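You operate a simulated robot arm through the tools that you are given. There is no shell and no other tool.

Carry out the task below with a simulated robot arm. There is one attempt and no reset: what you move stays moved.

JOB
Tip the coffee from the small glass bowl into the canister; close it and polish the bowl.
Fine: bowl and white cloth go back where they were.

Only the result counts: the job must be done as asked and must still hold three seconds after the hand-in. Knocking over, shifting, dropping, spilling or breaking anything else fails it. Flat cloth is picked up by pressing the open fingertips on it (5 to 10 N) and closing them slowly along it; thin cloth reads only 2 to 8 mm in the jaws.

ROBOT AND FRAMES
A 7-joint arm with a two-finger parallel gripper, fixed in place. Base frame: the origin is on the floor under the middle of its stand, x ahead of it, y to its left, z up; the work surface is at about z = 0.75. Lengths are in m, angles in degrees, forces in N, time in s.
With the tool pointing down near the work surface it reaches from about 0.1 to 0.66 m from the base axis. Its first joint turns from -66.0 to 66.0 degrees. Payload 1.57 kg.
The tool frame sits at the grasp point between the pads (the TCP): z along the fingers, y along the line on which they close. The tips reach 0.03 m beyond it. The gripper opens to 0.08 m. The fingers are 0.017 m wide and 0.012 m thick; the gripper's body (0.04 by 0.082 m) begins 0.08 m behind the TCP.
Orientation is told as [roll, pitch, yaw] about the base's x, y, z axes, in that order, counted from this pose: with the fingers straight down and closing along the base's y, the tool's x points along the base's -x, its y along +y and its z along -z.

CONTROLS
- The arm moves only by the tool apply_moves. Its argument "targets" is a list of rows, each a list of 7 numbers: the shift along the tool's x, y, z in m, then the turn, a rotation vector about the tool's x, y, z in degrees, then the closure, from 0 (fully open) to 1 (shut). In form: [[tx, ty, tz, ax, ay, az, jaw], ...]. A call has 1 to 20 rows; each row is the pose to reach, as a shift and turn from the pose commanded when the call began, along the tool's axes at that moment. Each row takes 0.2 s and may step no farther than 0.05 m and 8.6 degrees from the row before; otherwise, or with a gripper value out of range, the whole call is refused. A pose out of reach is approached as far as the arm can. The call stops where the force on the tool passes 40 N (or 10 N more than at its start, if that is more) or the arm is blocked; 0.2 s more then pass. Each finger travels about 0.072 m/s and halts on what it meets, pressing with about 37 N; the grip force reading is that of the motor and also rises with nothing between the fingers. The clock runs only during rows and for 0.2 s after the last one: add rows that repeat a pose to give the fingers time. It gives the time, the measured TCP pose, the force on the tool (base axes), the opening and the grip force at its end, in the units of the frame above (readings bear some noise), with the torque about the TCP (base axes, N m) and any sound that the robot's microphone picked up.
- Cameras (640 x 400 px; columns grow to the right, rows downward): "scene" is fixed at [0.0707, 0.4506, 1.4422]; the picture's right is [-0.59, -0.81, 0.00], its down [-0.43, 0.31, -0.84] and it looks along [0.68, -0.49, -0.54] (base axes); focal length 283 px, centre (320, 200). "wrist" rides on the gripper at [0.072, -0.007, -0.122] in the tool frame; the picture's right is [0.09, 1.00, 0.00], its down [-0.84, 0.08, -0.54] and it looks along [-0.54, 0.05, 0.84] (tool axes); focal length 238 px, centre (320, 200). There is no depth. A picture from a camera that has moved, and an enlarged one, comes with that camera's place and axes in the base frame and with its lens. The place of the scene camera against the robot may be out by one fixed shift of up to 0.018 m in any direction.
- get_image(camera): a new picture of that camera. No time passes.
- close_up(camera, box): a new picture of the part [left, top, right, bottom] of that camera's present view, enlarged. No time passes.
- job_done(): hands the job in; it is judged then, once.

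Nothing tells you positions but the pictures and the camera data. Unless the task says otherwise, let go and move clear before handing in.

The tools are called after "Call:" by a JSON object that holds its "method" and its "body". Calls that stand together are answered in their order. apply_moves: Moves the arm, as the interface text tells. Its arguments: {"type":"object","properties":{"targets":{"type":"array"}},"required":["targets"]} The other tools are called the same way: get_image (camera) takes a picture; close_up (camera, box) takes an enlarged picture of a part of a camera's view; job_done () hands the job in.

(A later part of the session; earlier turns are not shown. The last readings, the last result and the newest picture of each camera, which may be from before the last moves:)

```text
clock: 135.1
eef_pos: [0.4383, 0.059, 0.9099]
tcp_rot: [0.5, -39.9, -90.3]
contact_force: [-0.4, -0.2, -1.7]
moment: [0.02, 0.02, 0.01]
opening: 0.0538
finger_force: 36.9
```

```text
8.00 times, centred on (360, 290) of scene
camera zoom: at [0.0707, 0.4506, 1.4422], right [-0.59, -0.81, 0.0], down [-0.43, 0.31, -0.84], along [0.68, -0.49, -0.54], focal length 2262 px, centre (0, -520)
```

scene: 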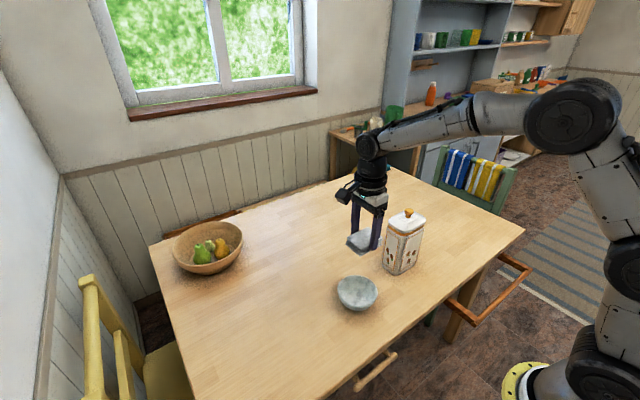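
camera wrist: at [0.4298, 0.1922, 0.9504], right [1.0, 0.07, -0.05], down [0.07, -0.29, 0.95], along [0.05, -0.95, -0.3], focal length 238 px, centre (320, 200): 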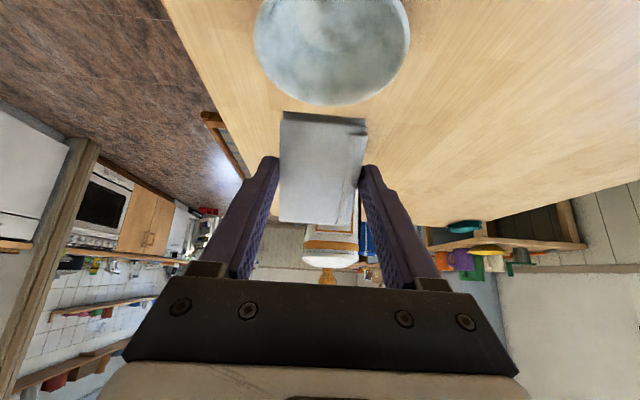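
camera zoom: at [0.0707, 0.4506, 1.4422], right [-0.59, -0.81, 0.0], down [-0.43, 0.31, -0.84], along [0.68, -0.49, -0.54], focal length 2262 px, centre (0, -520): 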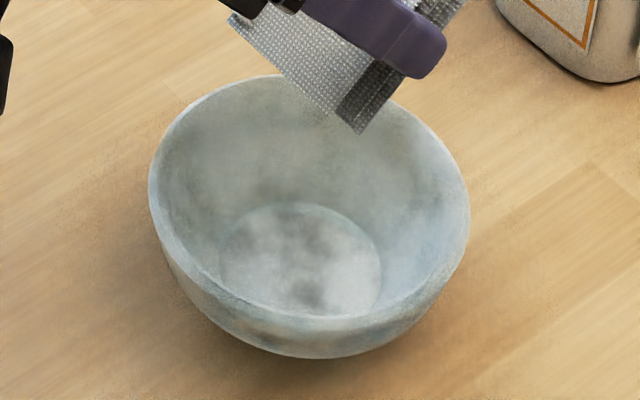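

Call:
{"method": "apply_moves", "body": {"targets": [[0.0135, 0.001, 0.0204, 0, 0, 0, 0.6], [0.027, 0.001, 0.0407, 0, 0, 0, 0.6], [0.0405, 0.001, 0.0611, 0, 0, 0, 0.6], [0.05, 0.001, 0.0753, 0, 0, 0, 0.6], [0.053, 0.001, 0.08, 0, 0, 0, 0.6], [0.0537, 0.001, 0.081, 0, 0, 0, 0.6], [0.0537, 0.001, 0.081, 0, 0, 0, 0.6]]}}

Call:
{"method": "close_up", "body": {"camera": "scene", "box": [330, 265, 390, 315]}}

```text
clock: 136.7
eef_pos: [0.4392, 0.0453, 0.814]
tcp_rot: [0.4, -39.9, -90.1]
contact_force: [-0.1, 1.0, 1.9]
moment: [-0.04, 0.01, -0.03]
opening: 0.054
finger_force: 37.1
```

```text
8.00 times, centred on (360, 290) of scene
camera zoom: at [0.0707, 0.4506, 1.4422], right [-0.59, -0.81, 0.0], down [-0.43, 0.31, -0.84], along [0.68, -0.49, -0.54], focal length 2262 px, centre (0, -520)
```

zoom: 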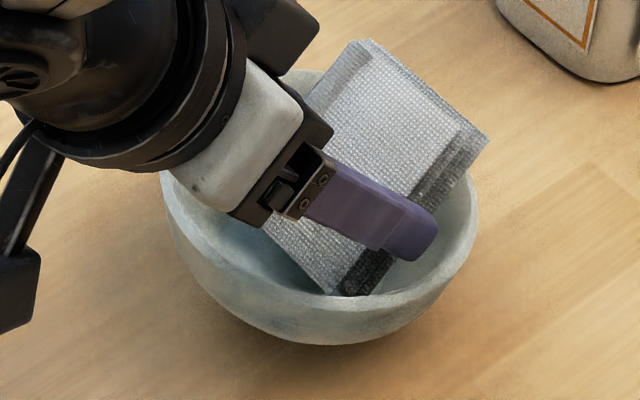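

The pad's full-width edge presses on the bowl's wall and pushes it. A single corner of the pad on the flat floor, with light circular strokes, should polish without dragging. I'll lift and re-tilt so one corner is lowest.

Call:
{"method": "apply_moves", "body": {"targets": [[-0.0064, 0, -0.0077, 0, 0, 0, 0.6], [-0.0257, 0, -0.0306, 0, 0, 0, 0.6], [-0.0514, 0, -0.0613, -4.8, 0, 4.0, 0.6], [-0.0643, 0, -0.0766, -9.6, 0, 8.05, 0.6], [-0.0643, 0, -0.0766, -14.4, 0, 12.1, 0.6], [-0.0643, 0, -0.0766, -19.15, 0, 16.1, 0.6], [-0.0643, 0, -0.0766, -19.15, 0, 16.1, 0.6]]}}

Call:
{"method": "close_up", "body": {"camera": "scene", "box": [330, 265, 390, 315]}}

Call:
{"method": "get_image", "body": {"camera": "wrist"}}

Call:
{"method": "get_image", "body": {"camera": "scene"}}

```text
clock: 138.2
eef_pos: [0.4398, 0.0474, 0.9147]
tcp_rot: [31.7, -35.4, -109.8]
contact_force: [-1.0, 0.3, 0.4]
moment: [0.02, 0.03, 0.01]
opening: 0.0539
finger_force: 37.4
```

```text
8.00 times, centred on (360, 290) of scene
camera zoom: at [0.0707, 0.4506, 1.4422], right [-0.59, -0.81, 0.0], down [-0.43, 0.31, -0.84], along [0.68, -0.49, -0.54], focal length 2262 px, centre (0, -520)
```

zoom: 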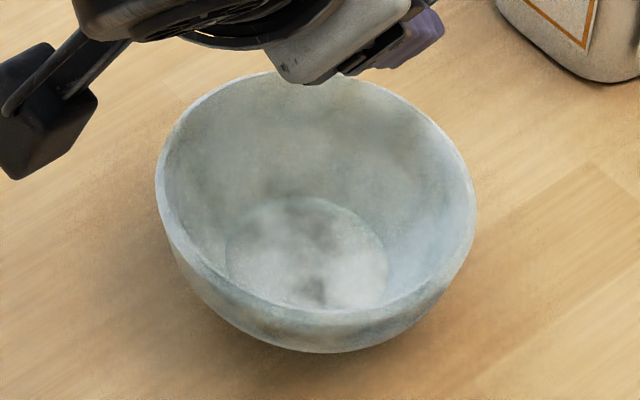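

```text
taken
camera wrist: at [0.4118, 0.181, 0.9544], right [0.93, 0.07, 0.37], down [-0.34, -0.29, 0.89], along [0.17, -0.95, -0.25], focal length 238 px, centre (320, 200)
```

wrist: 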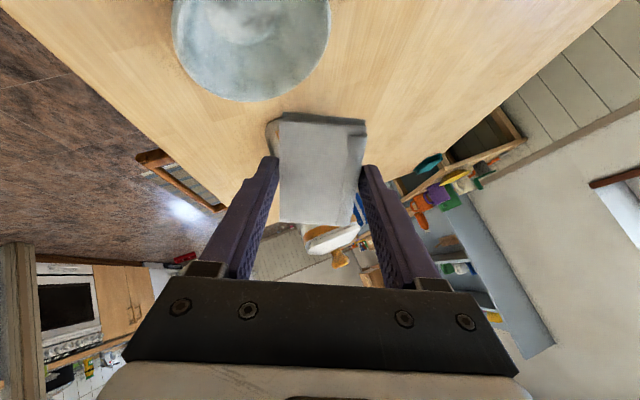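

```text
taken
```

scene: 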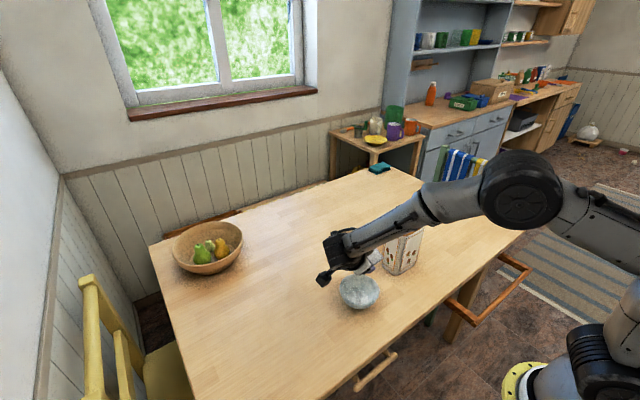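

The bowl is now about 8 mm off its spot, centred near (0.441, 0.050); I'll restore that at the end. I'll lower the pad's corner to just above the floor.

Call:
{"method": "apply_moves", "body": {"targets": [[0.0139, -0.0093, 0.0158, 0, 0, 0, 0.6], [0.0278, -0.0185, 0.0316, 0, 0, 0, 0.6], [0.0416, -0.0278, 0.0473, 0, 0, 0, 0.6], [0.0555, -0.037, 0.0631, 0, 0, 0, 0.6], [0.0555, -0.037, 0.0631, 0, 0, 0, 0.6]]}}

Call:
{"method": "close_up", "body": {"camera": "scene", "box": [330, 265, 390, 315]}}

Call:
{"method": "get_image", "body": {"camera": "wrist"}}

```text
clock: 139.4
eef_pos: [0.4405, 0.0499, 0.8215]
tcp_rot: [31.6, -35.4, -109.6]
contact_force: [0.9, 0.3, 0.9]
moment: [-0.03, -0.02, 0.03]
opening: 0.0542
finger_force: 37.2
```

```text
8.00 times, centred on (360, 290) of scene
camera zoom: at [0.0707, 0.4506, 1.4422], right [-0.59, -0.81, 0.0], down [-0.43, 0.31, -0.84], along [0.68, -0.49, -0.54], focal length 2262 px, centre (0, -520)
```

zoom: 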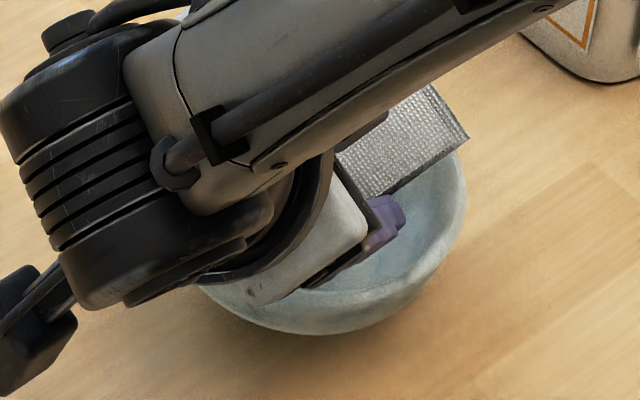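

```text
taken
camera wrist: at [0.414, 0.1838, 0.862], right [0.93, 0.07, 0.37], down [-0.34, -0.29, 0.89], along [0.17, -0.95, -0.25], focal length 238 px, centre (320, 200)
```

wrist: 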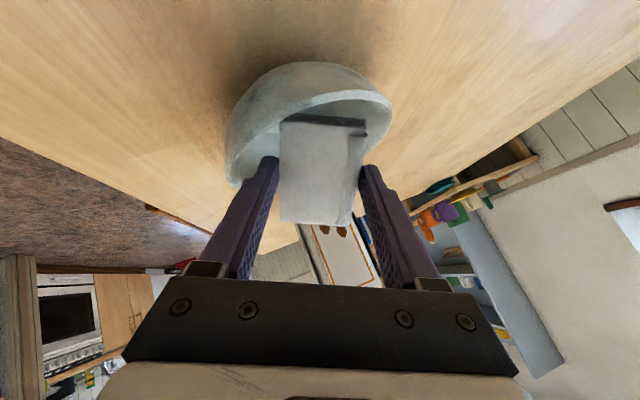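

The opposite end of that edge still touches the wall and nudges the bowl. I'll lift and steepen the tilt so only the one corner can touch.

Call:
{"method": "apply_moves", "body": {"targets": [[-0.0117, 0.0085, -0.0139, 0, 0, 0, 0.6], [-0.0291, 0.0211, -0.0347, 0, 0, 0, 0.6], [-0.0466, 0.0338, -0.0555, -4.7, -2.66, 2.34, 0.6], [-0.0466, 0.0338, -0.0555, -9.44, -5.32, 4.68, 0.6], [-0.0466, 0.0338, -0.0555, -9.44, -5.32, 4.68, 0.6]]}}

Call:
{"method": "close_up", "body": {"camera": "scene", "box": [330, 265, 390, 315]}}

Call:
{"method": "get_image", "body": {"camera": "wrist"}}

```text
clock: 140.7
eef_pos: [0.4409, 0.0503, 0.904]
tcp_rot: [46.2, -36.6, -118.2]
contact_force: [0.8, -0.7, -0.9]
moment: [-0.02, 0.0, 0.01]
opening: 0.0538
finger_force: 37.0
```

```text
8.00 times, centred on (360, 290) of scene
camera zoom: at [0.0707, 0.4506, 1.4422], right [-0.59, -0.81, 0.0], down [-0.43, 0.31, -0.84], along [0.68, -0.49, -0.54], focal length 2262 px, centre (0, -520)
```

zoom: 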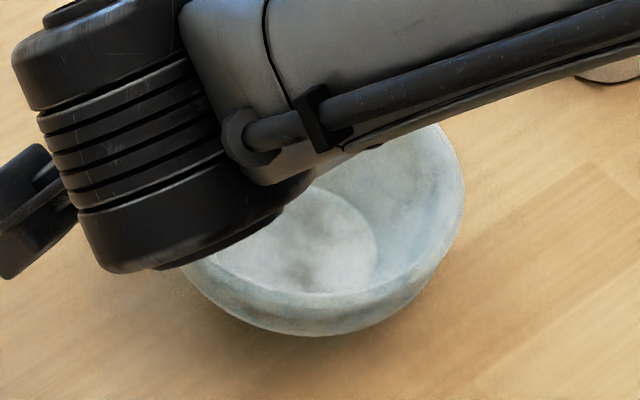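

```text
taken
camera wrist: at [0.4076, 0.1867, 0.9243], right [0.85, 0.12, 0.52], down [-0.49, -0.2, 0.85], along [0.2, -0.97, -0.11], focal length 238 px, centre (320, 200)
```

wrist: 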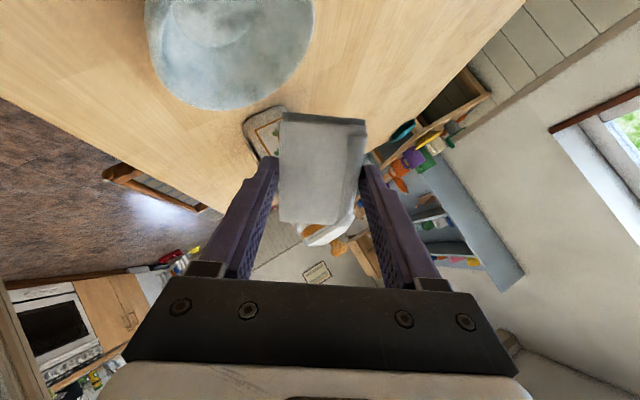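

The bowl has drifted to about (0.4545, 0.046). I'll lower the single corner onto the centre of its floor and check that nothing else touches.

Call:
{"method": "apply_moves", "body": {"targets": [[0.0127, -0.0108, 0.0112, 0, 0, 0, 0.6], [0.0254, -0.0215, 0.0224, 0, 0, 0, 0.6], [0.038, -0.0323, 0.0336, 0, 0, 0, 0.6], [0.0507, -0.043, 0.0448, 0, 0, 0, 0.6], [0.0507, -0.043, 0.0448, 0, 0, 0, 0.6]]}}

Call:
{"method": "close_up", "body": {"camera": "scene", "box": [330, 265, 390, 315]}}

Call:
{"method": "close_up", "body": {"camera": "wrist", "box": [180, 0, 440, 200]}}

```text
clock: 141.8
eef_pos: [0.4609, 0.0545, 0.8328]
tcp_rot: [45.7, -36.9, -118.1]
contact_force: [-0.6, -0.8, 0.0]
moment: [-0.01, 0.03, 0.02]
opening: 0.0538
finger_force: 37.3
out of reach, approached as far as the arm can: row 3, 4, 5
```

```text
8.00 times, centred on (360, 290) of scene
camera zoom: at [0.0707, 0.4506, 1.4422], right [-0.59, -0.81, 0.0], down [-0.43, 0.31, -0.84], along [0.68, -0.49, -0.54], focal length 2262 px, centre (0, -520)
```

zoom: 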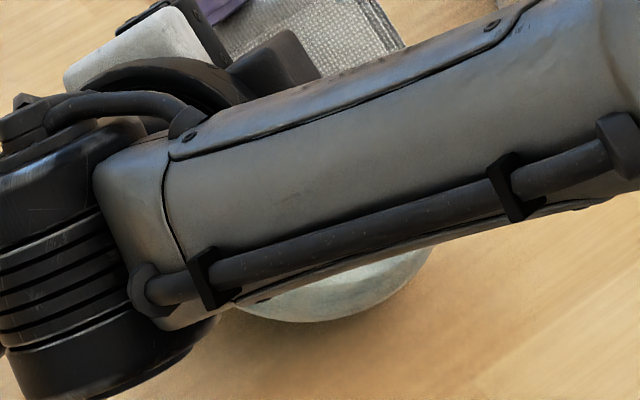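

```text
2.00 times, centred on (310, 100) of wrist
camera zoom: at [0.4283, 0.1912, 0.8549], right [0.85, 0.11, 0.51], down [-0.49, -0.2, 0.85], along [0.2, -0.97, -0.12], focal length 477 px, centre (340, 400)
```

zoom: 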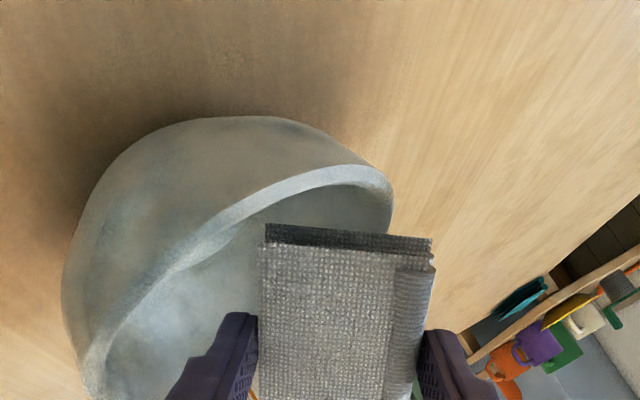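

That posture is at the limit of reach and puts the forearm low over the bowl. I'll back straight up and return to a simpler posture.

Call:
{"method": "apply_moves", "body": {"targets": [[-0.012, 0.0115, -0.0111, 0, 0, 0, 0.6], [-0.024, 0.023, -0.0223, 0, 0, 0, 0.6], [-0.036, 0.0345, -0.0334, 0, 0, 0, 0.6], [-0.048, 0.046, -0.0445, 0, 0, 0, 0.6], [-0.06, 0.0574, -0.0557, 0, 0, 0, 0.6], [-0.06, 0.0574, -0.0557, 0, 0, 0, 0.6]]}}

Call:
{"method": "get_image", "body": {"camera": "scene"}}

Call:
{"method": "get_image", "body": {"camera": "wrist"}}

```text
clock: 143.2
eef_pos: [0.4625, 0.054, 0.933]
tcp_rot: [46.1, -36.7, -118.3]
contact_force: [0.2, -0.5, -0.4]
moment: [0.0, 0.04, -0.01]
opening: 0.0537
finger_force: 36.6
```

```text
taken
```

scene: 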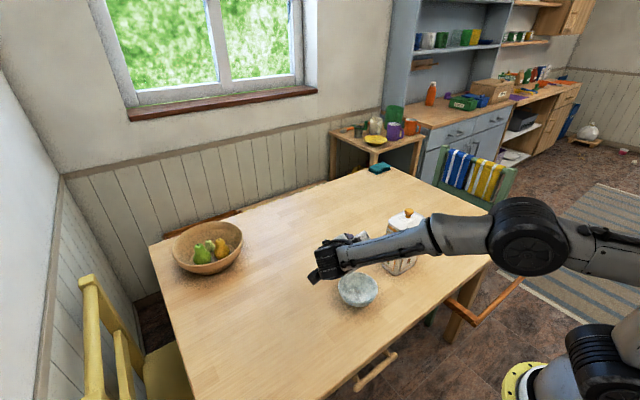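

```text
taken
camera wrist: at [0.4293, 0.1911, 0.9545], right [0.85, 0.12, 0.52], down [-0.49, -0.2, 0.85], along [0.2, -0.97, -0.12], focal length 238 px, centre (320, 200)
```

wrist: 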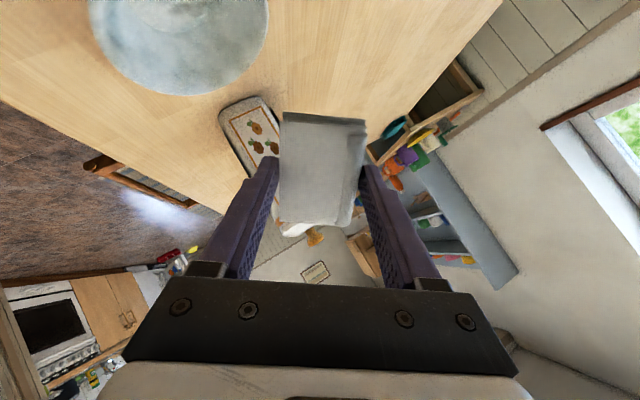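

I'll switch to the mirrored corner, which lets the hand lean straight toward +y where the arm has more room. I'm reorienting well above the bowl.

Call:
{"method": "apply_moves", "body": {"targets": [[-0.003, 0.0014, -0.0032, 3.09, 0.03, -7.61, 0.6], [-0.0061, 0.0029, -0.0065, 6.18, 0.05, -15.2, 0.6], [-0.0091, 0.0043, -0.0097, 9.27, 0.08, -22.8, 0.6], [-0.0121, 0.0057, -0.0129, 12.36, 0.11, -30.4, 0.6], [-0.0152, 0.0072, -0.0162, 15.4, 0.13, -38.1, 0.6], [-0.0182, 0.0086, -0.0194, 18.5, 0.16, -45.7, 0.6], [-0.0212, 0.01, -0.0226, 21.6, 0.19, -53.3, 0.6], [-0.0243, 0.0115, -0.0259, 24.7, 0.21, -60.9, 0.6], [-0.0273, 0.0129, -0.0291, 27.8, 0.24, -68.5, 0.6], [-0.0273, 0.0129, -0.0291, 27.8, 0.24, -68.5, 0.6]]}}

Call:
{"method": "get_image", "body": {"camera": "scene"}}

Call:
{"method": "get_image", "body": {"camera": "wrist"}}

```text
clock: 145.4
eef_pos: [0.4476, 0.0574, 0.9747]
tcp_rot: [-45.8, -36.6, -30.1]
contact_force: [-0.3, -0.4, -0.1]
moment: [0.01, -0.02, 0.01]
opening: 0.0538
finger_force: 37.4
```

```text
taken
```

scene: 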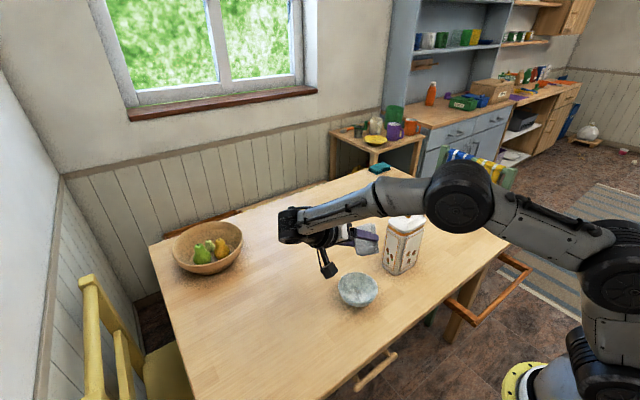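

```text
taken
camera wrist: at [0.3919, 0.1856, 1.003], right [0.65, 0.43, -0.63], down [0.63, 0.14, 0.76], along [0.41, -0.89, -0.18], focal length 238 px, centre (320, 200)
```

wrist: 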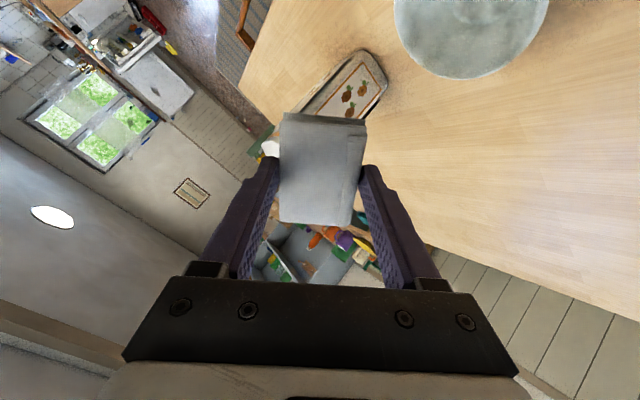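

The new posture is comfortable and the view is clearer. I'll check the bowl's current position.

Call:
{"method": "close_up", "body": {"camera": "scene", "box": [330, 265, 390, 315]}}

```text
8.00 times, centred on (360, 290) of scene
camera zoom: at [0.0707, 0.4506, 1.4422], right [-0.59, -0.81, 0.0], down [-0.43, 0.31, -0.84], along [0.68, -0.49, -0.54], focal length 2262 px, centre (0, -520)
```

zoom: 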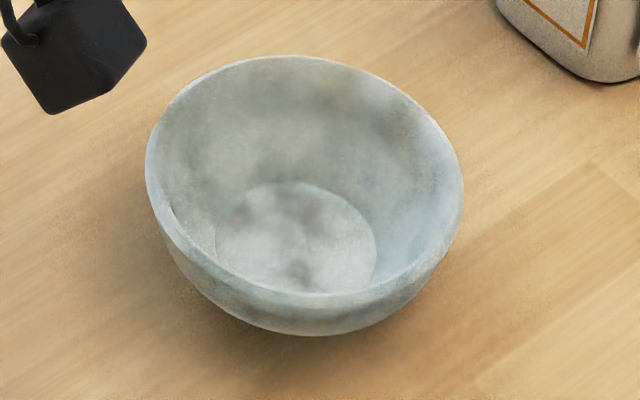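

I'll lower the corner toward the bowl's floor centre and pause 2 cm above contact.

Call:
{"method": "apply_moves", "body": {"targets": [[0.0197, 0.02, 0.0183, 0, 0, 0, 0.6], [0.0393, 0.0401, 0.0366, 0, 0, 0, 0.6], [0.059, 0.0602, 0.0549, 0, 0, 0, 0.6], [0.0786, 0.0802, 0.0732, 0, 0, 0, 0.6], [0.0786, 0.0802, 0.0732, 0, 0, 0, 0.6]]}}

Call:
{"method": "close_up", "body": {"camera": "scene", "box": [320, 245, 400, 315]}}

Call:
{"method": "get_image", "body": {"camera": "wrist"}}

```text
clock: 146.7
eef_pos: [0.4544, 0.0586, 0.8391]
tcp_rot: [-45.5, -36.8, -30.3]
contact_force: [-0.5, 0.1, 0.6]
moment: [0.0, 0.03, -0.05]
opening: 0.054
finger_force: 37.3
```

```text
5.71 times, centred on (360, 280) of scene
camera zoom: at [0.0707, 0.4506, 1.4422], right [-0.59, -0.81, 0.0], down [-0.43, 0.31, -0.84], along [0.68, -0.49, -0.54], focal length 1616 px, centre (91, -257)
```

zoom: 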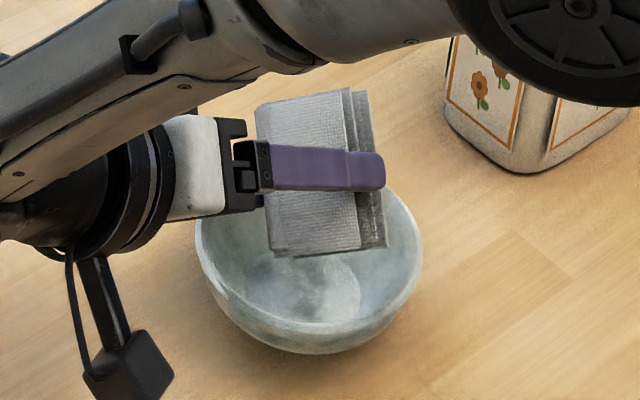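

```text
taken
camera wrist: at [0.3982, 0.1857, 0.8685], right [0.66, 0.43, -0.62], down [0.63, 0.14, 0.76], along [0.41, -0.89, -0.18], focal length 238 px, centre (320, 200)
```

wrist: 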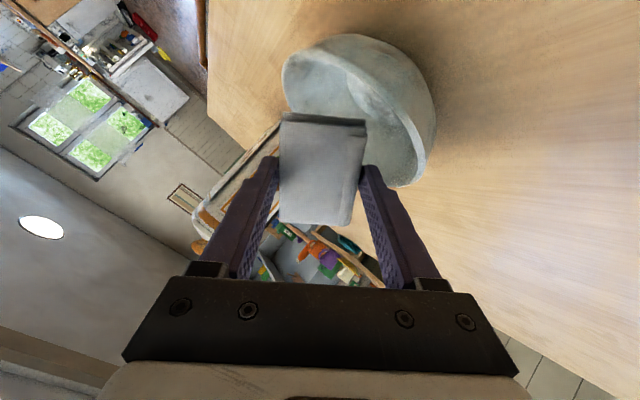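

Only the one corner points down now. I'll shift slightly toward the bowl's centre and descend close to the floor.

Call:
{"method": "apply_moves", "body": {"targets": [[0.0052, 0.0029, 0.0063, 0, 0, 0, 0.6], [0.0103, 0.0057, 0.0125, 0, 0, 0, 0.6], [0.0103, 0.0057, 0.0125, 0, 0, 0, 0.6]]}}

Call:
{"method": "close_up", "body": {"camera": "scene", "box": [330, 265, 390, 315]}}

Call:
{"method": "close_up", "body": {"camera": "wrist", "box": [220, 20, 460, 200]}}

```text
clock: 147.4
eef_pos: [0.4492, 0.0535, 0.8232]
tcp_rot: [-45.5, -36.7, -30.2]
contact_force: [0.1, 0.6, -0.8]
moment: [-0.01, -0.02, 0.01]
opening: 0.0539
finger_force: 36.7
```

```text
8.00 times, centred on (360, 290) of scene
camera zoom: at [0.0707, 0.4506, 1.4422], right [-0.59, -0.81, 0.0], down [-0.43, 0.31, -0.84], along [0.68, -0.49, -0.54], focal length 2262 px, centre (0, -520)
```

zoom: 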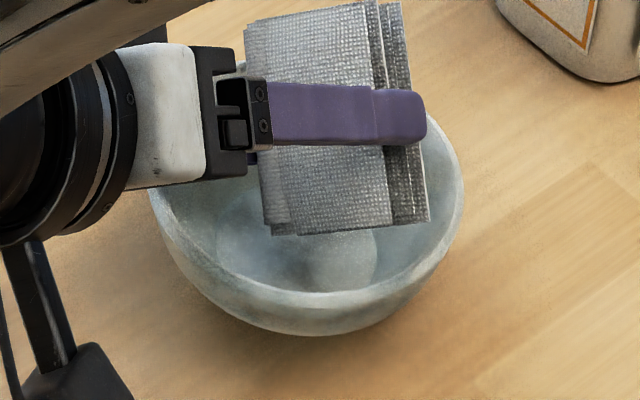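

```text
2.22 times, centred on (340, 110) of wrist
camera zoom: at [0.3933, 0.1816, 0.8524], right [0.65, 0.43, -0.62], down [0.63, 0.14, 0.76], along [0.41, -0.89, -0.18], focal length 530 px, centre (276, 400)
```

zoom: 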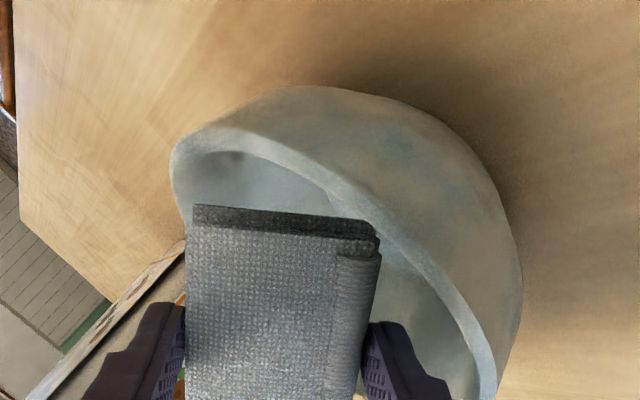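

The bowl hasn't moved. I'll step down to a light touch.

Call:
{"method": "apply_moves", "body": {"targets": [[0.0009, 0.0009, 0.0008, 0, 0, 0, 0.6], [0.0018, 0.0017, 0.0017, 0, 0, 0, 0.6], [0.0024, 0.0023, 0.0022, 0, 0, 0, 0.6], [0.0024, 0.0023, 0.0022, 0, 0, 0, 0.6]]}}

```text
clock: 148.4
eef_pos: [0.4497, 0.0546, 0.8189]
tcp_rot: [-45.5, -36.9, -30.2]
contact_force: [1.9, 1.7, 2.8]
moment: [-0.06, -0.04, -0.02]
opening: 0.0538
finger_force: 36.8
```

The sideways force shows another corner is touching the wall. I'll lift slightly, shift 5 mm toward (+x, +y) and try again.

Call:
{"method": "apply_moves", "body": {"targets": [[-0.0012, -0.0012, -0.0011, 0, 0, 0, 0.6], [-0.0028, 0.0029, -0.0036, 0, 0, 0, 0.6], [-0.0022, 0.0035, -0.0031, 0, 0, 0, 0.6], [-0.0016, 0.0041, -0.0025, 0, 0, 0, 0.6], [-0.0016, 0.0041, -0.0025, 0, 0, 0, 0.6]]}}

Call:
{"method": "close_up", "body": {"camera": "scene", "box": [330, 265, 390, 315]}}

```text
clock: 149.7
eef_pos: [0.4522, 0.0583, 0.8195]
tcp_rot: [-45.4, -36.9, -30.2]
contact_force: [0.1, 0.2, 5.0]
moment: [0.02, -0.17, -0.03]
opening: 0.0537
finger_force: 37.3
```

```text
8.00 times, centred on (360, 290) of scene
camera zoom: at [0.0707, 0.4506, 1.4422], right [-0.59, -0.81, 0.0], down [-0.43, 0.31, -0.84], along [0.68, -0.49, -0.54], focal length 2262 px, centre (0, -520)
```

zoom: 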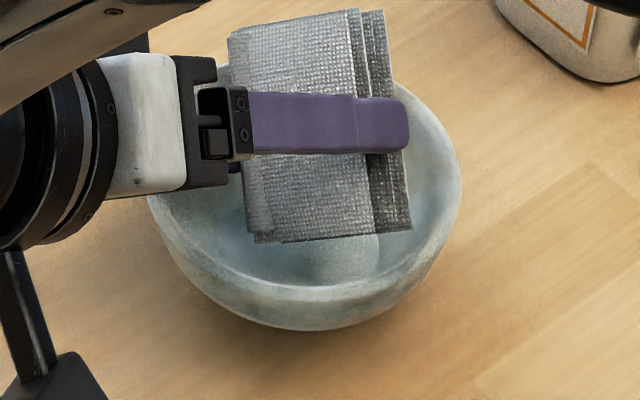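

I'd rather not fight this compound tilt. The twisting edge contact worked acceptably, so I'll lift, go back to that posture and re-measure the bowl's centre first.

Call:
{"method": "apply_moves", "body": {"targets": [[-0.0119, -0.0115, -0.0112, 0, 0, 0, 0.6], [-0.0358, -0.0346, -0.0335, 0, 0, 0, 0.6], [-0.0596, -0.0576, -0.0559, 0, 0, 0, 0.6], [-0.0596, -0.0576, -0.0559, -1.02, 2.53, 7.28, 0.6], [-0.0596, -0.0576, -0.0559, -2.05, 5.06, 14.57, 0.6], [-0.0596, -0.0576, -0.0559, -3.07, 7.6, 21.85, 0.6], [-0.0596, -0.0576, -0.0559, -4.09, 10.13, 29.1, 0.6], [-0.0596, -0.0576, -0.0559, -5.12, 12.66, 36.4, 0.6], [-0.0596, -0.0576, -0.0559, -6.14, 15.19, 43.7, 0.6], [-0.0596, -0.0576, -0.0559, -6.14, 15.19, 43.7, 0.6]]}}

Call:
{"method": "close_up", "body": {"camera": "scene", "box": [330, 265, 390, 315]}}

Call:
{"method": "get_image", "body": {"camera": "wrist"}}

```text
clock: 151.8
eef_pos: [0.453, 0.057, 0.9199]
tcp_rot: [0.4, -39.9, -90.3]
contact_force: [-0.6, -0.6, -1.2]
moment: [0.03, 0.0, 0.0]
opening: 0.0536
finger_force: 37.2
```

```text
8.00 times, centred on (360, 290) of scene
camera zoom: at [0.0707, 0.4506, 1.4422], right [-0.59, -0.81, 0.0], down [-0.43, 0.31, -0.84], along [0.68, -0.49, -0.54], focal length 2262 px, centre (0, -520)
```

zoom: 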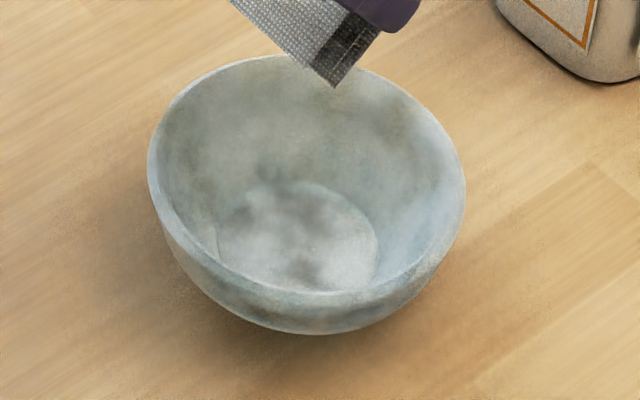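

```text
taken
camera wrist: at [0.4441, 0.1916, 0.9667], right [1.0, 0.07, -0.05], down [0.07, -0.29, 0.95], along [0.05, -0.95, -0.3], focal length 238 px, centre (320, 200)
```

wrist: 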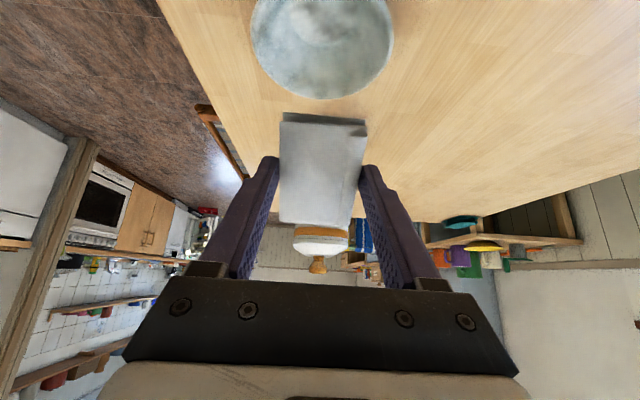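

The bowl's centre is near (0.446, 0.046). I'll lower the pad's edge onto that centre.

Call:
{"method": "apply_moves", "body": {"targets": [[0.014, -0.0018, 0.0209, 0, 0, 0, 0.6], [0.028, -0.0035, 0.0419, 0, 0, 0, 0.6], [0.0419, -0.0053, 0.0628, 0, 0, 0, 0.6], [0.0559, -0.007, 0.0837, 0, 0, 0, 0.6], [0.0585, -0.007, 0.0868, 0, 0, 0, 0.6], [0.0598, -0.007, 0.0883, 0, 0, 0, 0.6], [0.0598, -0.007, 0.0883, 0, 0, 0, 0.6]]}}

Call:
{"method": "close_up", "body": {"camera": "scene", "box": [330, 265, 390, 315]}}

```text
clock: 153.4
eef_pos: [0.4461, 0.0473, 0.813]
tcp_rot: [0.4, -40.0, -90.2]
contact_force: [0.5, -0.2, 1.1]
moment: [-0.02, -0.02, 0.01]
opening: 0.0539
finger_force: 37.1
```

```text
8.00 times, centred on (360, 290) of scene
camera zoom: at [0.0707, 0.4506, 1.4422], right [-0.59, -0.81, 0.0], down [-0.43, 0.31, -0.84], along [0.68, -0.49, -0.54], focal length 2262 px, centre (0, -520)
```

zoom: 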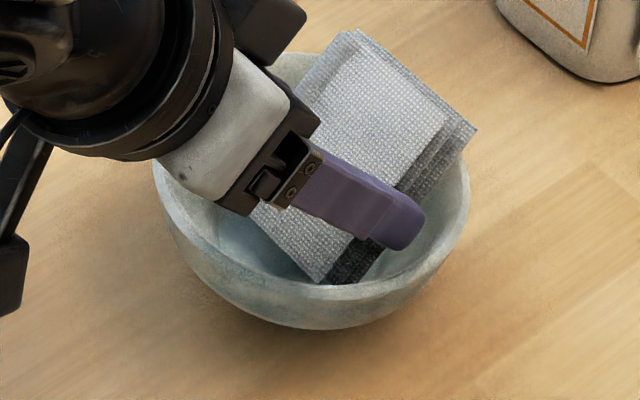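

Light, centred contact. Now several twisting rubs of ±32° at a few newtons.

Call:
{"method": "apply_moves", "body": {"targets": [[0.0002, 0, 0.0002, -5.14, 0, -6.13, 0.6], [0.0002, 0, 0.0002, -10.29, 0, -12.26, 0.6], [0.0002, 0, 0.0002, -15.4, 0, -18.4, 0.6], [0.0002, 0, 0.0002, -20.6, 0, -24.5, 0.6], [0.0002, 0, 0.0002, -15.4, 0, -18.4, 0.6], [0.0002, 0, 0.0002, -10.29, 0, -12.26, 0.6], [0.0002, 0, 0.0002, -5.14, 0, -6.13, 0.6], [0.0002, 0, 0.0002, 0, 0, 0, 0.6], [0.0002, 0, 0.0002, 5.14, 0, 6.13, 0.6], [0.0002, 0, 0.0002, 10.29, 0, 12.26, 0.6], [0.0002, 0, 0.0002, 15.4, 0, 18.4, 0.6], [0.0002, 0, 0.0002, 20.6, 0, 24.5, 0.6], [0.0002, 0, 0.0002, 15.4, 0, 18.4, 0.6], [0.0002, 0, 0.0002, 10.29, 0, 12.26, 0.6], [0.0002, 0, 0.0002, 5.14, 0, 6.13, 0.6], [0.0002, 0, 0.0002, 0, 0, 0, 0.6]]}}

Call:
{"method": "close_up", "body": {"camera": "scene", "box": [330, 265, 390, 315]}}

```text
clock: 156.8
eef_pos: [0.4451, 0.0473, 0.8132]
tcp_rot: [0.3, -39.9, -89.9]
contact_force: [-0.5, -0.4, 0.5]
moment: [0.02, 0.0, 0.01]
opening: 0.0539
finger_force: 37.3
```

```text
8.00 times, centred on (360, 290) of scene
camera zoom: at [0.0707, 0.4506, 1.4422], right [-0.59, -0.81, 0.0], down [-0.43, 0.31, -0.84], along [0.68, -0.49, -0.54], focal length 2262 px, centre (0, -520)
```

zoom: 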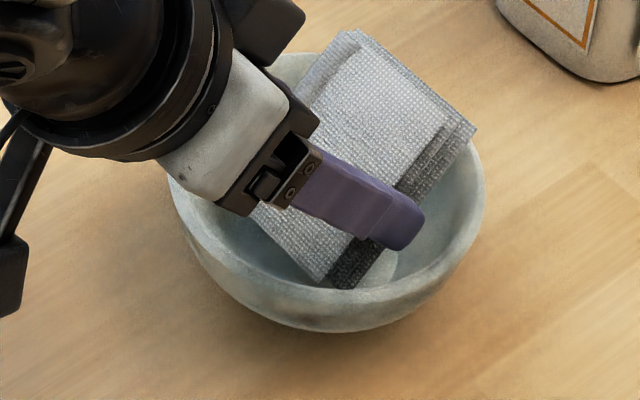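

The bowl crept about 5 mm away, so the cloth is sliding with some drift. I'll follow it and do another set of rubs.

Call:
{"method": "apply_moves", "body": {"targets": [[-0.0028, -0.003, 0.0029, 0, 0, 0, 0.6], [-0.0028, -0.003, 0.0029, -5.14, 0, -6.13, 0.6], [-0.0028, -0.003, 0.0029, -10.29, 0, -12.26, 0.6], [-0.0028, -0.003, 0.0029, -15.4, 0, -18.4, 0.6], [-0.0028, -0.003, 0.0029, -20.6, 0, -24.5, 0.6], [-0.0028, -0.003, 0.0029, -15.4, 0, -18.4, 0.6], [-0.0028, -0.003, 0.0029, -10.29, 0, -12.26, 0.6], [-0.0028, -0.003, 0.0029, -5.14, 0, -6.13, 0.6], [-0.0028, -0.003, 0.0029, 0, 0, 0, 0.6], [-0.0028, -0.003, 0.0029, 5.14, 0, 6.13, 0.6], [-0.0028, -0.003, 0.0029, 10.29, 0, 12.26, 0.6], [-0.0028, -0.003, 0.0029, 15.4, 0, 18.4, 0.6], [-0.0028, -0.003, 0.0029, 20.6, 0, 24.5, 0.6], [-0.0028, -0.003, 0.0029, 15.4, 0, 18.4, 0.6], [-0.0028, -0.003, 0.0029, 10.29, 0, 12.26, 0.6], [-0.0028, -0.003, 0.0029, 5.14, 0, 6.13, 0.6], [-0.0028, -0.003, 0.0029, 0, 0, 0, 0.6]]}}

Call:
{"method": "close_up", "body": {"camera": "scene", "box": [330, 265, 390, 315]}}

```text
clock: 160.4
eef_pos: [0.4427, 0.0432, 0.8134]
tcp_rot: [0.3, -39.8, -89.9]
contact_force: [-1.4, 0.0, 1.1]
moment: [-0.07, 0.0, -0.01]
opening: 0.0534
finger_force: 37.3
```

```text
8.00 times, centred on (360, 290) of scene
camera zoom: at [0.0707, 0.4506, 1.4422], right [-0.59, -0.81, 0.0], down [-0.43, 0.31, -0.84], along [0.68, -0.49, -0.54], focal length 2262 px, centre (0, -520)
```

zoom: 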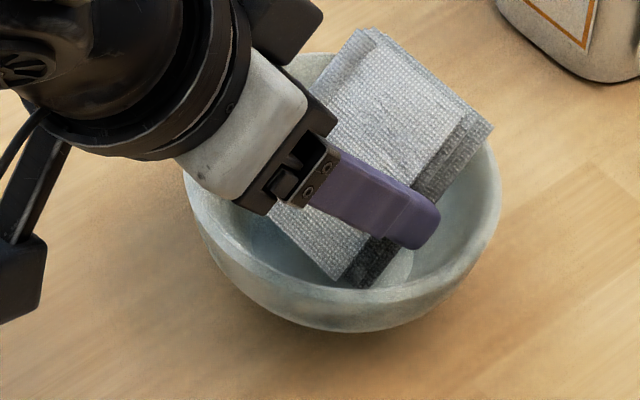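

I'll now stroke the pad 15 mm back in +y to see how much the bowl follows.

Call:
{"method": "apply_moves", "body": {"targets": [[0.0038, 0, -0.0032, 0, 0, 0, 0.6], [0.0077, 0, -0.0064, 0, 0, 0, 0.6], [0.0115, 0, -0.0096, 0, 0, 0, 0.6], [0.0115, 0, -0.0096, 0, 0, 0, 0.6]]}}

Call:
{"method": "close_up", "body": {"camera": "scene", "box": [330, 265, 390, 315]}}

```text
clock: 161.4
eef_pos: [0.4429, 0.0586, 0.8125]
tcp_rot: [0.4, -39.8, -90.2]
contact_force: [0.1, -0.7, -0.1]
moment: [0.02, -0.02, 0.0]
opening: 0.054
finger_force: 36.9
```

```text
8.00 times, centred on (360, 290) of scene
camera zoom: at [0.0707, 0.4506, 1.4422], right [-0.59, -0.81, 0.0], down [-0.43, 0.31, -0.84], along [0.68, -0.49, -0.54], focal length 2262 px, centre (0, -520)
```

zoom: 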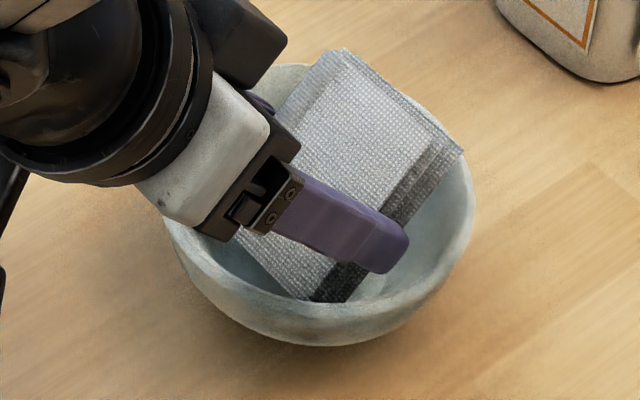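

The bowl mostly follows the pad in straight strokes, so I need its true centre. I'll lift off, bring the hand upright and measure the bowl properly.

Call:
{"method": "apply_moves", "body": {"targets": [[-0.0129, 0, -0.0153, 0, 0, 0, 0.6], [-0.0322, 0, -0.0383, 0, 0, 0, 0.6], [-0.0579, 0, -0.0689, 0, 6, 0, 0.6], [-0.0836, 0, -0.0996, 0, 14, 0, 0.6], [-0.09, 0, -0.1073, 0, 22, 0, 0.6], [-0.09, 0, -0.1073, 0, 30, 0, 0.6], [-0.09, 0, -0.1073, 0, 37, 0, 0.6], [-0.09, 0, -0.1073, 0, 40, 0, 0.6], [-0.09, 0, -0.1073, 0, 40, 0, 0.6]]}}

Call:
{"method": "get_image", "body": {"camera": "wrist"}}

Call:
{"method": "close_up", "body": {"camera": "scene", "box": [330, 265, 390, 315]}}

```text
clock: 163.4
eef_pos: [0.4426, 0.0572, 0.9526]
tcp_rot: [0.3, 0.0, -89.8]
contact_force: [0.0, 0.5, -0.5]
moment: [0.01, -0.02, 0.01]
opening: 0.0538
finger_force: 36.7
```

```text
taken
camera wrist: at [0.4341, 0.1294, 1.075], right [1.0, 0.09, 0.01], down [0.08, -0.84, 0.54], along [0.06, -0.54, -0.84], focal length 238 px, centre (320, 200)
```

wrist: 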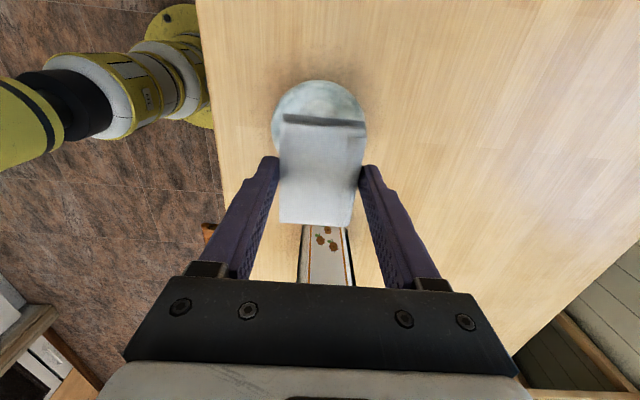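

```text
8.00 times, centred on (360, 290) of scene
camera zoom: at [0.0707, 0.4506, 1.4422], right [-0.59, -0.81, 0.0], down [-0.43, 0.31, -0.84], along [0.68, -0.49, -0.54], focal length 2262 px, centre (0, -520)
```

zoom: 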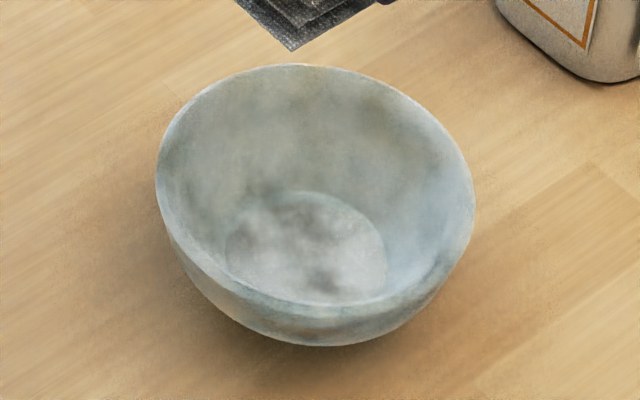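

The bowl is centred near (0.4425, 0.044). Next I'll lay the flat of the pad on the rim with very light pressure and stroke along it, which shouldn't push the bowl sideways.

Call:
{"method": "apply_moves", "body": {"targets": [[0.0055, 0, 0.036, 0, 0, 0, 0.6], [0.011, 0, 0.072, 0, 0, 0, 0.6], [0.0166, 0, 0.1, 0, 0, 0, 0.6], [0.0166, 0, 0.1076, 0, 0, 0, 0.6], [0.0166, 0, 0.1076, 0, 0, 0, 0.6]]}}

Call:
{"method": "close_up", "body": {"camera": "scene", "box": [320, 245, 400, 315]}}

```text
clock: 164.7
eef_pos: [0.442, 0.0736, 0.8463]
tcp_rot: [0.3, 0.1, -89.9]
contact_force: [-0.2, 0.6, -0.5]
moment: [0.02, -0.01, 0.02]
opening: 0.0537
finger_force: 37.2
```

```text
5.71 times, centred on (360, 280) of scene
camera zoom: at [0.0707, 0.4506, 1.4422], right [-0.59, -0.81, 0.0], down [-0.43, 0.31, -0.84], along [0.68, -0.49, -0.54], focal length 1616 px, centre (91, -257)
```

zoom: 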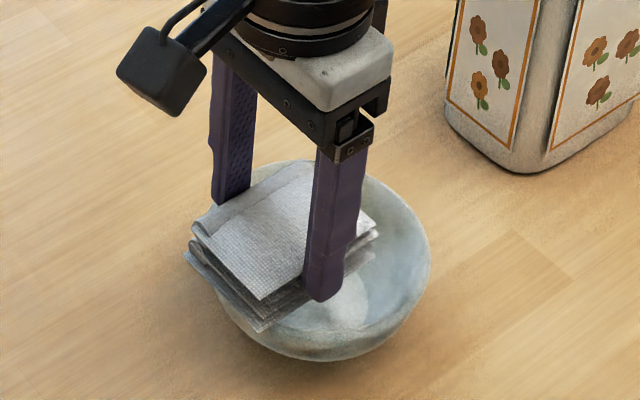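

Call:
{"method": "apply_moves", "body": {"targets": [[0, 0, 0.004, 0, 0, 0, 0.6], [0, 0, 0.007, 0, 0, 0, 0.6], [0, 0, 0.0085, 0, 0, 0, 0.6], [0, 0, 0.0085, 0, 0, 0, 0.6]]}}

```text
clock: 165.7
eef_pos: [0.4439, 0.0761, 0.838]
tcp_rot: [0.6, 0.2, -89.9]
contact_force: [-1.3, 6.3, 19.4]
moment: [0.46, 0.2, -0.02]
opening: 0.054
finger_force: 36.7
```

That's more contact than intended at 19 N. I'll ease off right away.

Call:
{"method": "apply_moves", "body": {"targets": [[0, 0, -0.0015, 0, 0, 0, 0.6], [0, 0, -0.0025, 0, 0, 0, 0.6], [0, 0, -0.0025, 0, 0, 0, 0.6]]}}

Call:
{"method": "close_up", "body": {"camera": "scene", "box": [320, 245, 400, 315]}}

```text
clock: 166.4
eef_pos: [0.4414, 0.0743, 0.8376]
tcp_rot: [0.0, 0.0, -90.0]
contact_force: [1.1, -0.5, 0.9]
moment: [0.01, -0.01, -0.01]
opening: 0.0537
finger_force: 36.6
```

```text
5.71 times, centred on (360, 280) of scene
camera zoom: at [0.0707, 0.4506, 1.4422], right [-0.59, -0.81, 0.0], down [-0.43, 0.31, -0.84], along [0.68, -0.49, -0.54], focal length 1616 px, centre (91, -257)
```

zoom: 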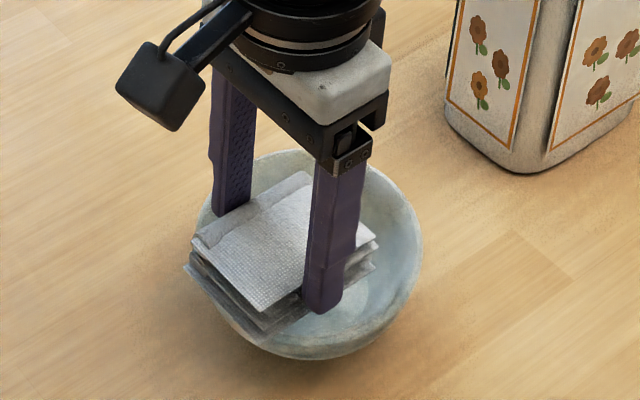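

About 1 N now. I'll try a short stroke along the rim and see whether the bowl stays.

Call:
{"method": "apply_moves", "body": {"targets": [[0, 0.004, 0, 0, 0, 0, 0.6], [0, 0.008, 0, 0, 0, 0, 0.6], [0, 0.012, 0, 0, 0, 0, 0.6], [0, 0.012, 0, 0, 0, 0, 0.6]]}}

Call:
{"method": "close_up", "body": {"camera": "scene", "box": [320, 245, 400, 315]}}

```text
clock: 167.4
eef_pos: [0.4553, 0.0747, 0.8385]
tcp_rot: [0.3, 0.1, -89.9]
contact_force: [-0.9, -0.1, 1.0]
moment: [0.06, 0.08, -0.03]
opening: 0.0538
finger_force: 36.7
```

```text
5.71 times, centred on (360, 280) of scene
camera zoom: at [0.0707, 0.4506, 1.4422], right [-0.59, -0.81, 0.0], down [-0.43, 0.31, -0.84], along [0.68, -0.49, -0.54], focal length 1616 px, centre (91, -257)
```

zoom: 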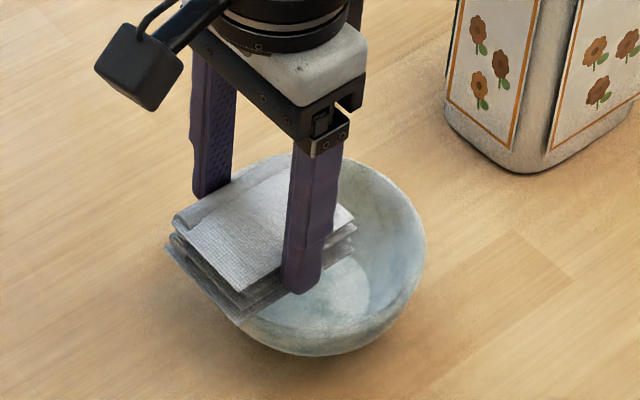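

The pad slid 12 mm along the rim with about 1 N and the bowl stayed put, so this really polishes. I'll continue with back-and-forth strokes.

Call:
{"method": "apply_moves", "body": {"targets": [[0, -0.006, 0, 0, 0, 0, 0.6], [0, -0.012, 0, 0, 0, 0, 0.6], [0, -0.018, 0, 0, 0, 0, 0.6], [0, -0.024, 0, 0, 0, 0, 0.6], [0, -0.018, 0, 0, 0, 0, 0.6], [0, -0.012, 0, 0, 0, 0, 0.6], [0, -0.006, 0, 0, 0, 0, 0.6], [0, 0, 0, 0, 0, 0, 0.6], [0, -0.006, 0, 0, 0, 0, 0.6], [0, -0.012, 0, 0, 0, 0, 0.6], [0, -0.018, 0, 0, 0, 0, 0.6], [0, -0.024, 0, 0, 0, 0, 0.6], [0, -0.018, 0, 0, 0, 0, 0.6], [0, -0.012, 0, 0, 0, 0, 0.6], [0, -0.006, 0, 0, 0, 0, 0.6], [0, -0.012, 0, 0, 0, 0, 0.6]]}}

Call:
{"method": "close_up", "body": {"camera": "scene", "box": [320, 245, 400, 315]}}

```text
clock: 170.8
eef_pos: [0.4438, 0.075, 0.8394]
tcp_rot: [0.4, 0.1, -89.9]
contact_force: [1.1, -0.4, 2.3]
moment: [0.02, -0.08, 0.0]
opening: 0.0538
finger_force: 36.7
```

```text
5.71 times, centred on (360, 280) of scene
camera zoom: at [0.0707, 0.4506, 1.4422], right [-0.59, -0.81, 0.0], down [-0.43, 0.31, -0.84], along [0.68, -0.49, -0.54], focal length 1616 px, centre (91, -257)
```

zoom: 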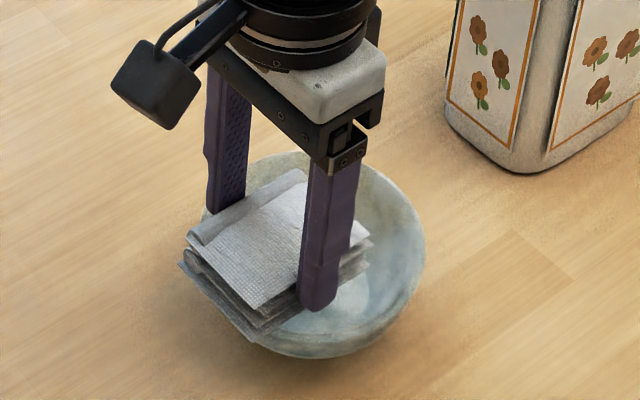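

The bowl hasn't moved and the sliding force confirms real rubbing. I'll add figure-eight strokes here before moving to other parts of the rim.

Call:
{"method": "apply_moves", "body": {"targets": [[0.0052, 0.005, 0, 0, 0, 0, 0.6], [0.0052, 0.0087, 0, 0, 0, 0, 0.6], [0, 0.01, 0, 0, 0, 0, 0.6], [-0.0052, 0.0087, 0, 0, 0, 0, 0.6], [-0.0052, 0.005, 0, 0, 0, 0, 0.6], [0, 0, 0, 0, 0, 0, 0.6], [0.0052, -0.005, 0, 0, 0, 0, 0.6], [0.0052, -0.0087, 0, 0, 0, 0, 0.6], [0, -0.01, 0, 0, 0, 0, 0.6], [-0.0052, -0.0087, 0, 0, 0, 0, 0.6], [-0.0052, -0.005, 0, 0, 0, 0, 0.6], [0, 0, 0, 0, 0, 0, 0.6], [0.0052, 0.005, 0, 0, 0, 0, 0.6], [0.0052, 0.0087, 0, 0, 0, 0, 0.6], [0, 0.01, 0, 0, 0, 0, 0.6], [-0.0052, 0.0087, 0, 0, 0, 0, 0.6], [-0.0052, 0.005, 0, 0, 0, 0, 0.6], [0, 0, 0, 0, 0, 0, 0.6]]}}

Call:
{"method": "close_up", "body": {"camera": "scene", "box": [320, 245, 400, 315]}}

```text
clock: 174.7
eef_pos: [0.4402, 0.0763, 0.8378]
tcp_rot: [0.1, 0.0, -90.0]
contact_force: [0.5, 0.3, 0.3]
moment: [-0.03, -0.01, 0.03]
opening: 0.0536
finger_force: 36.8
```

```text
5.71 times, centred on (360, 280) of scene
camera zoom: at [0.0707, 0.4506, 1.4422], right [-0.59, -0.81, 0.0], down [-0.43, 0.31, -0.84], along [0.68, -0.49, -0.54], focal length 1616 px, centre (91, -257)
```

zoom: 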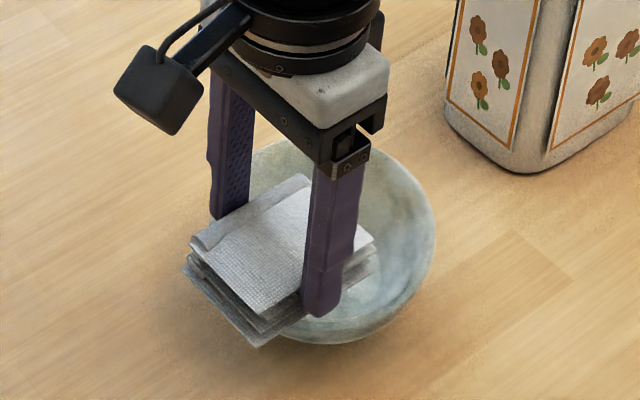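

The radial part nudged the bowl, so I'll keep to strokes along x, with a touch more pressure.

Call:
{"method": "apply_moves", "body": {"targets": [[0, 0.006, 0.0004, 0, 0, 0, 0.6], [0, 0.012, 0.0004, 0, 0, 0, 0.6], [0, 0.006, 0.0004, 0, 0, 0, 0.6], [0, 0, 0.0004, 0, 0, 0, 0.6], [0, -0.006, 0.0004, 0, 0, 0, 0.6], [0, -0.012, 0.0004, 0, 0, 0, 0.6], [0, -0.006, 0.0004, 0, 0, 0, 0.6], [0, 0, 0.0004, 0, 0, 0, 0.6], [0, 0.006, 0.0004, 0, 0, 0, 0.6], [0, 0.012, 0.0004, 0, 0, 0, 0.6], [0, 0.006, 0.0004, 0, 0, 0, 0.6], [0, 0, 0.0004, 0, 0, 0, 0.6], [0, -0.006, 0.0004, 0, 0, 0, 0.6], [0, -0.012, 0.0004, 0, 0, 0, 0.6], [0, -0.006, 0.0004, 0, 0, 0, 0.6], [0, 0, 0.0004, 0, 0, 0, 0.6]]}}

Call:
{"method": "close_up", "body": {"camera": "scene", "box": [320, 245, 400, 315]}}

```text
clock: 178.1
eef_pos: [0.4419, 0.075, 0.8406]
tcp_rot: [0.3, 0.1, -89.9]
contact_force: [-1.2, -0.2, 1.3]
moment: [-0.01, 0.09, 0.0]
opening: 0.0539
finger_force: 37.1
```

```text
5.71 times, centred on (360, 280) of scene
camera zoom: at [0.0707, 0.4506, 1.4422], right [-0.59, -0.81, 0.0], down [-0.43, 0.31, -0.84], along [0.68, -0.49, -0.54], focal length 1616 px, centre (91, -257)
```

zoom: 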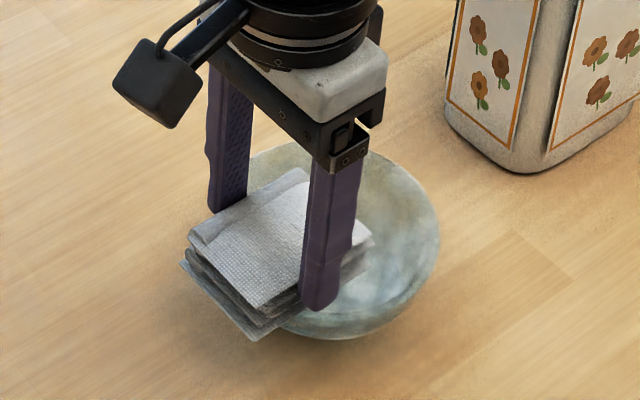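

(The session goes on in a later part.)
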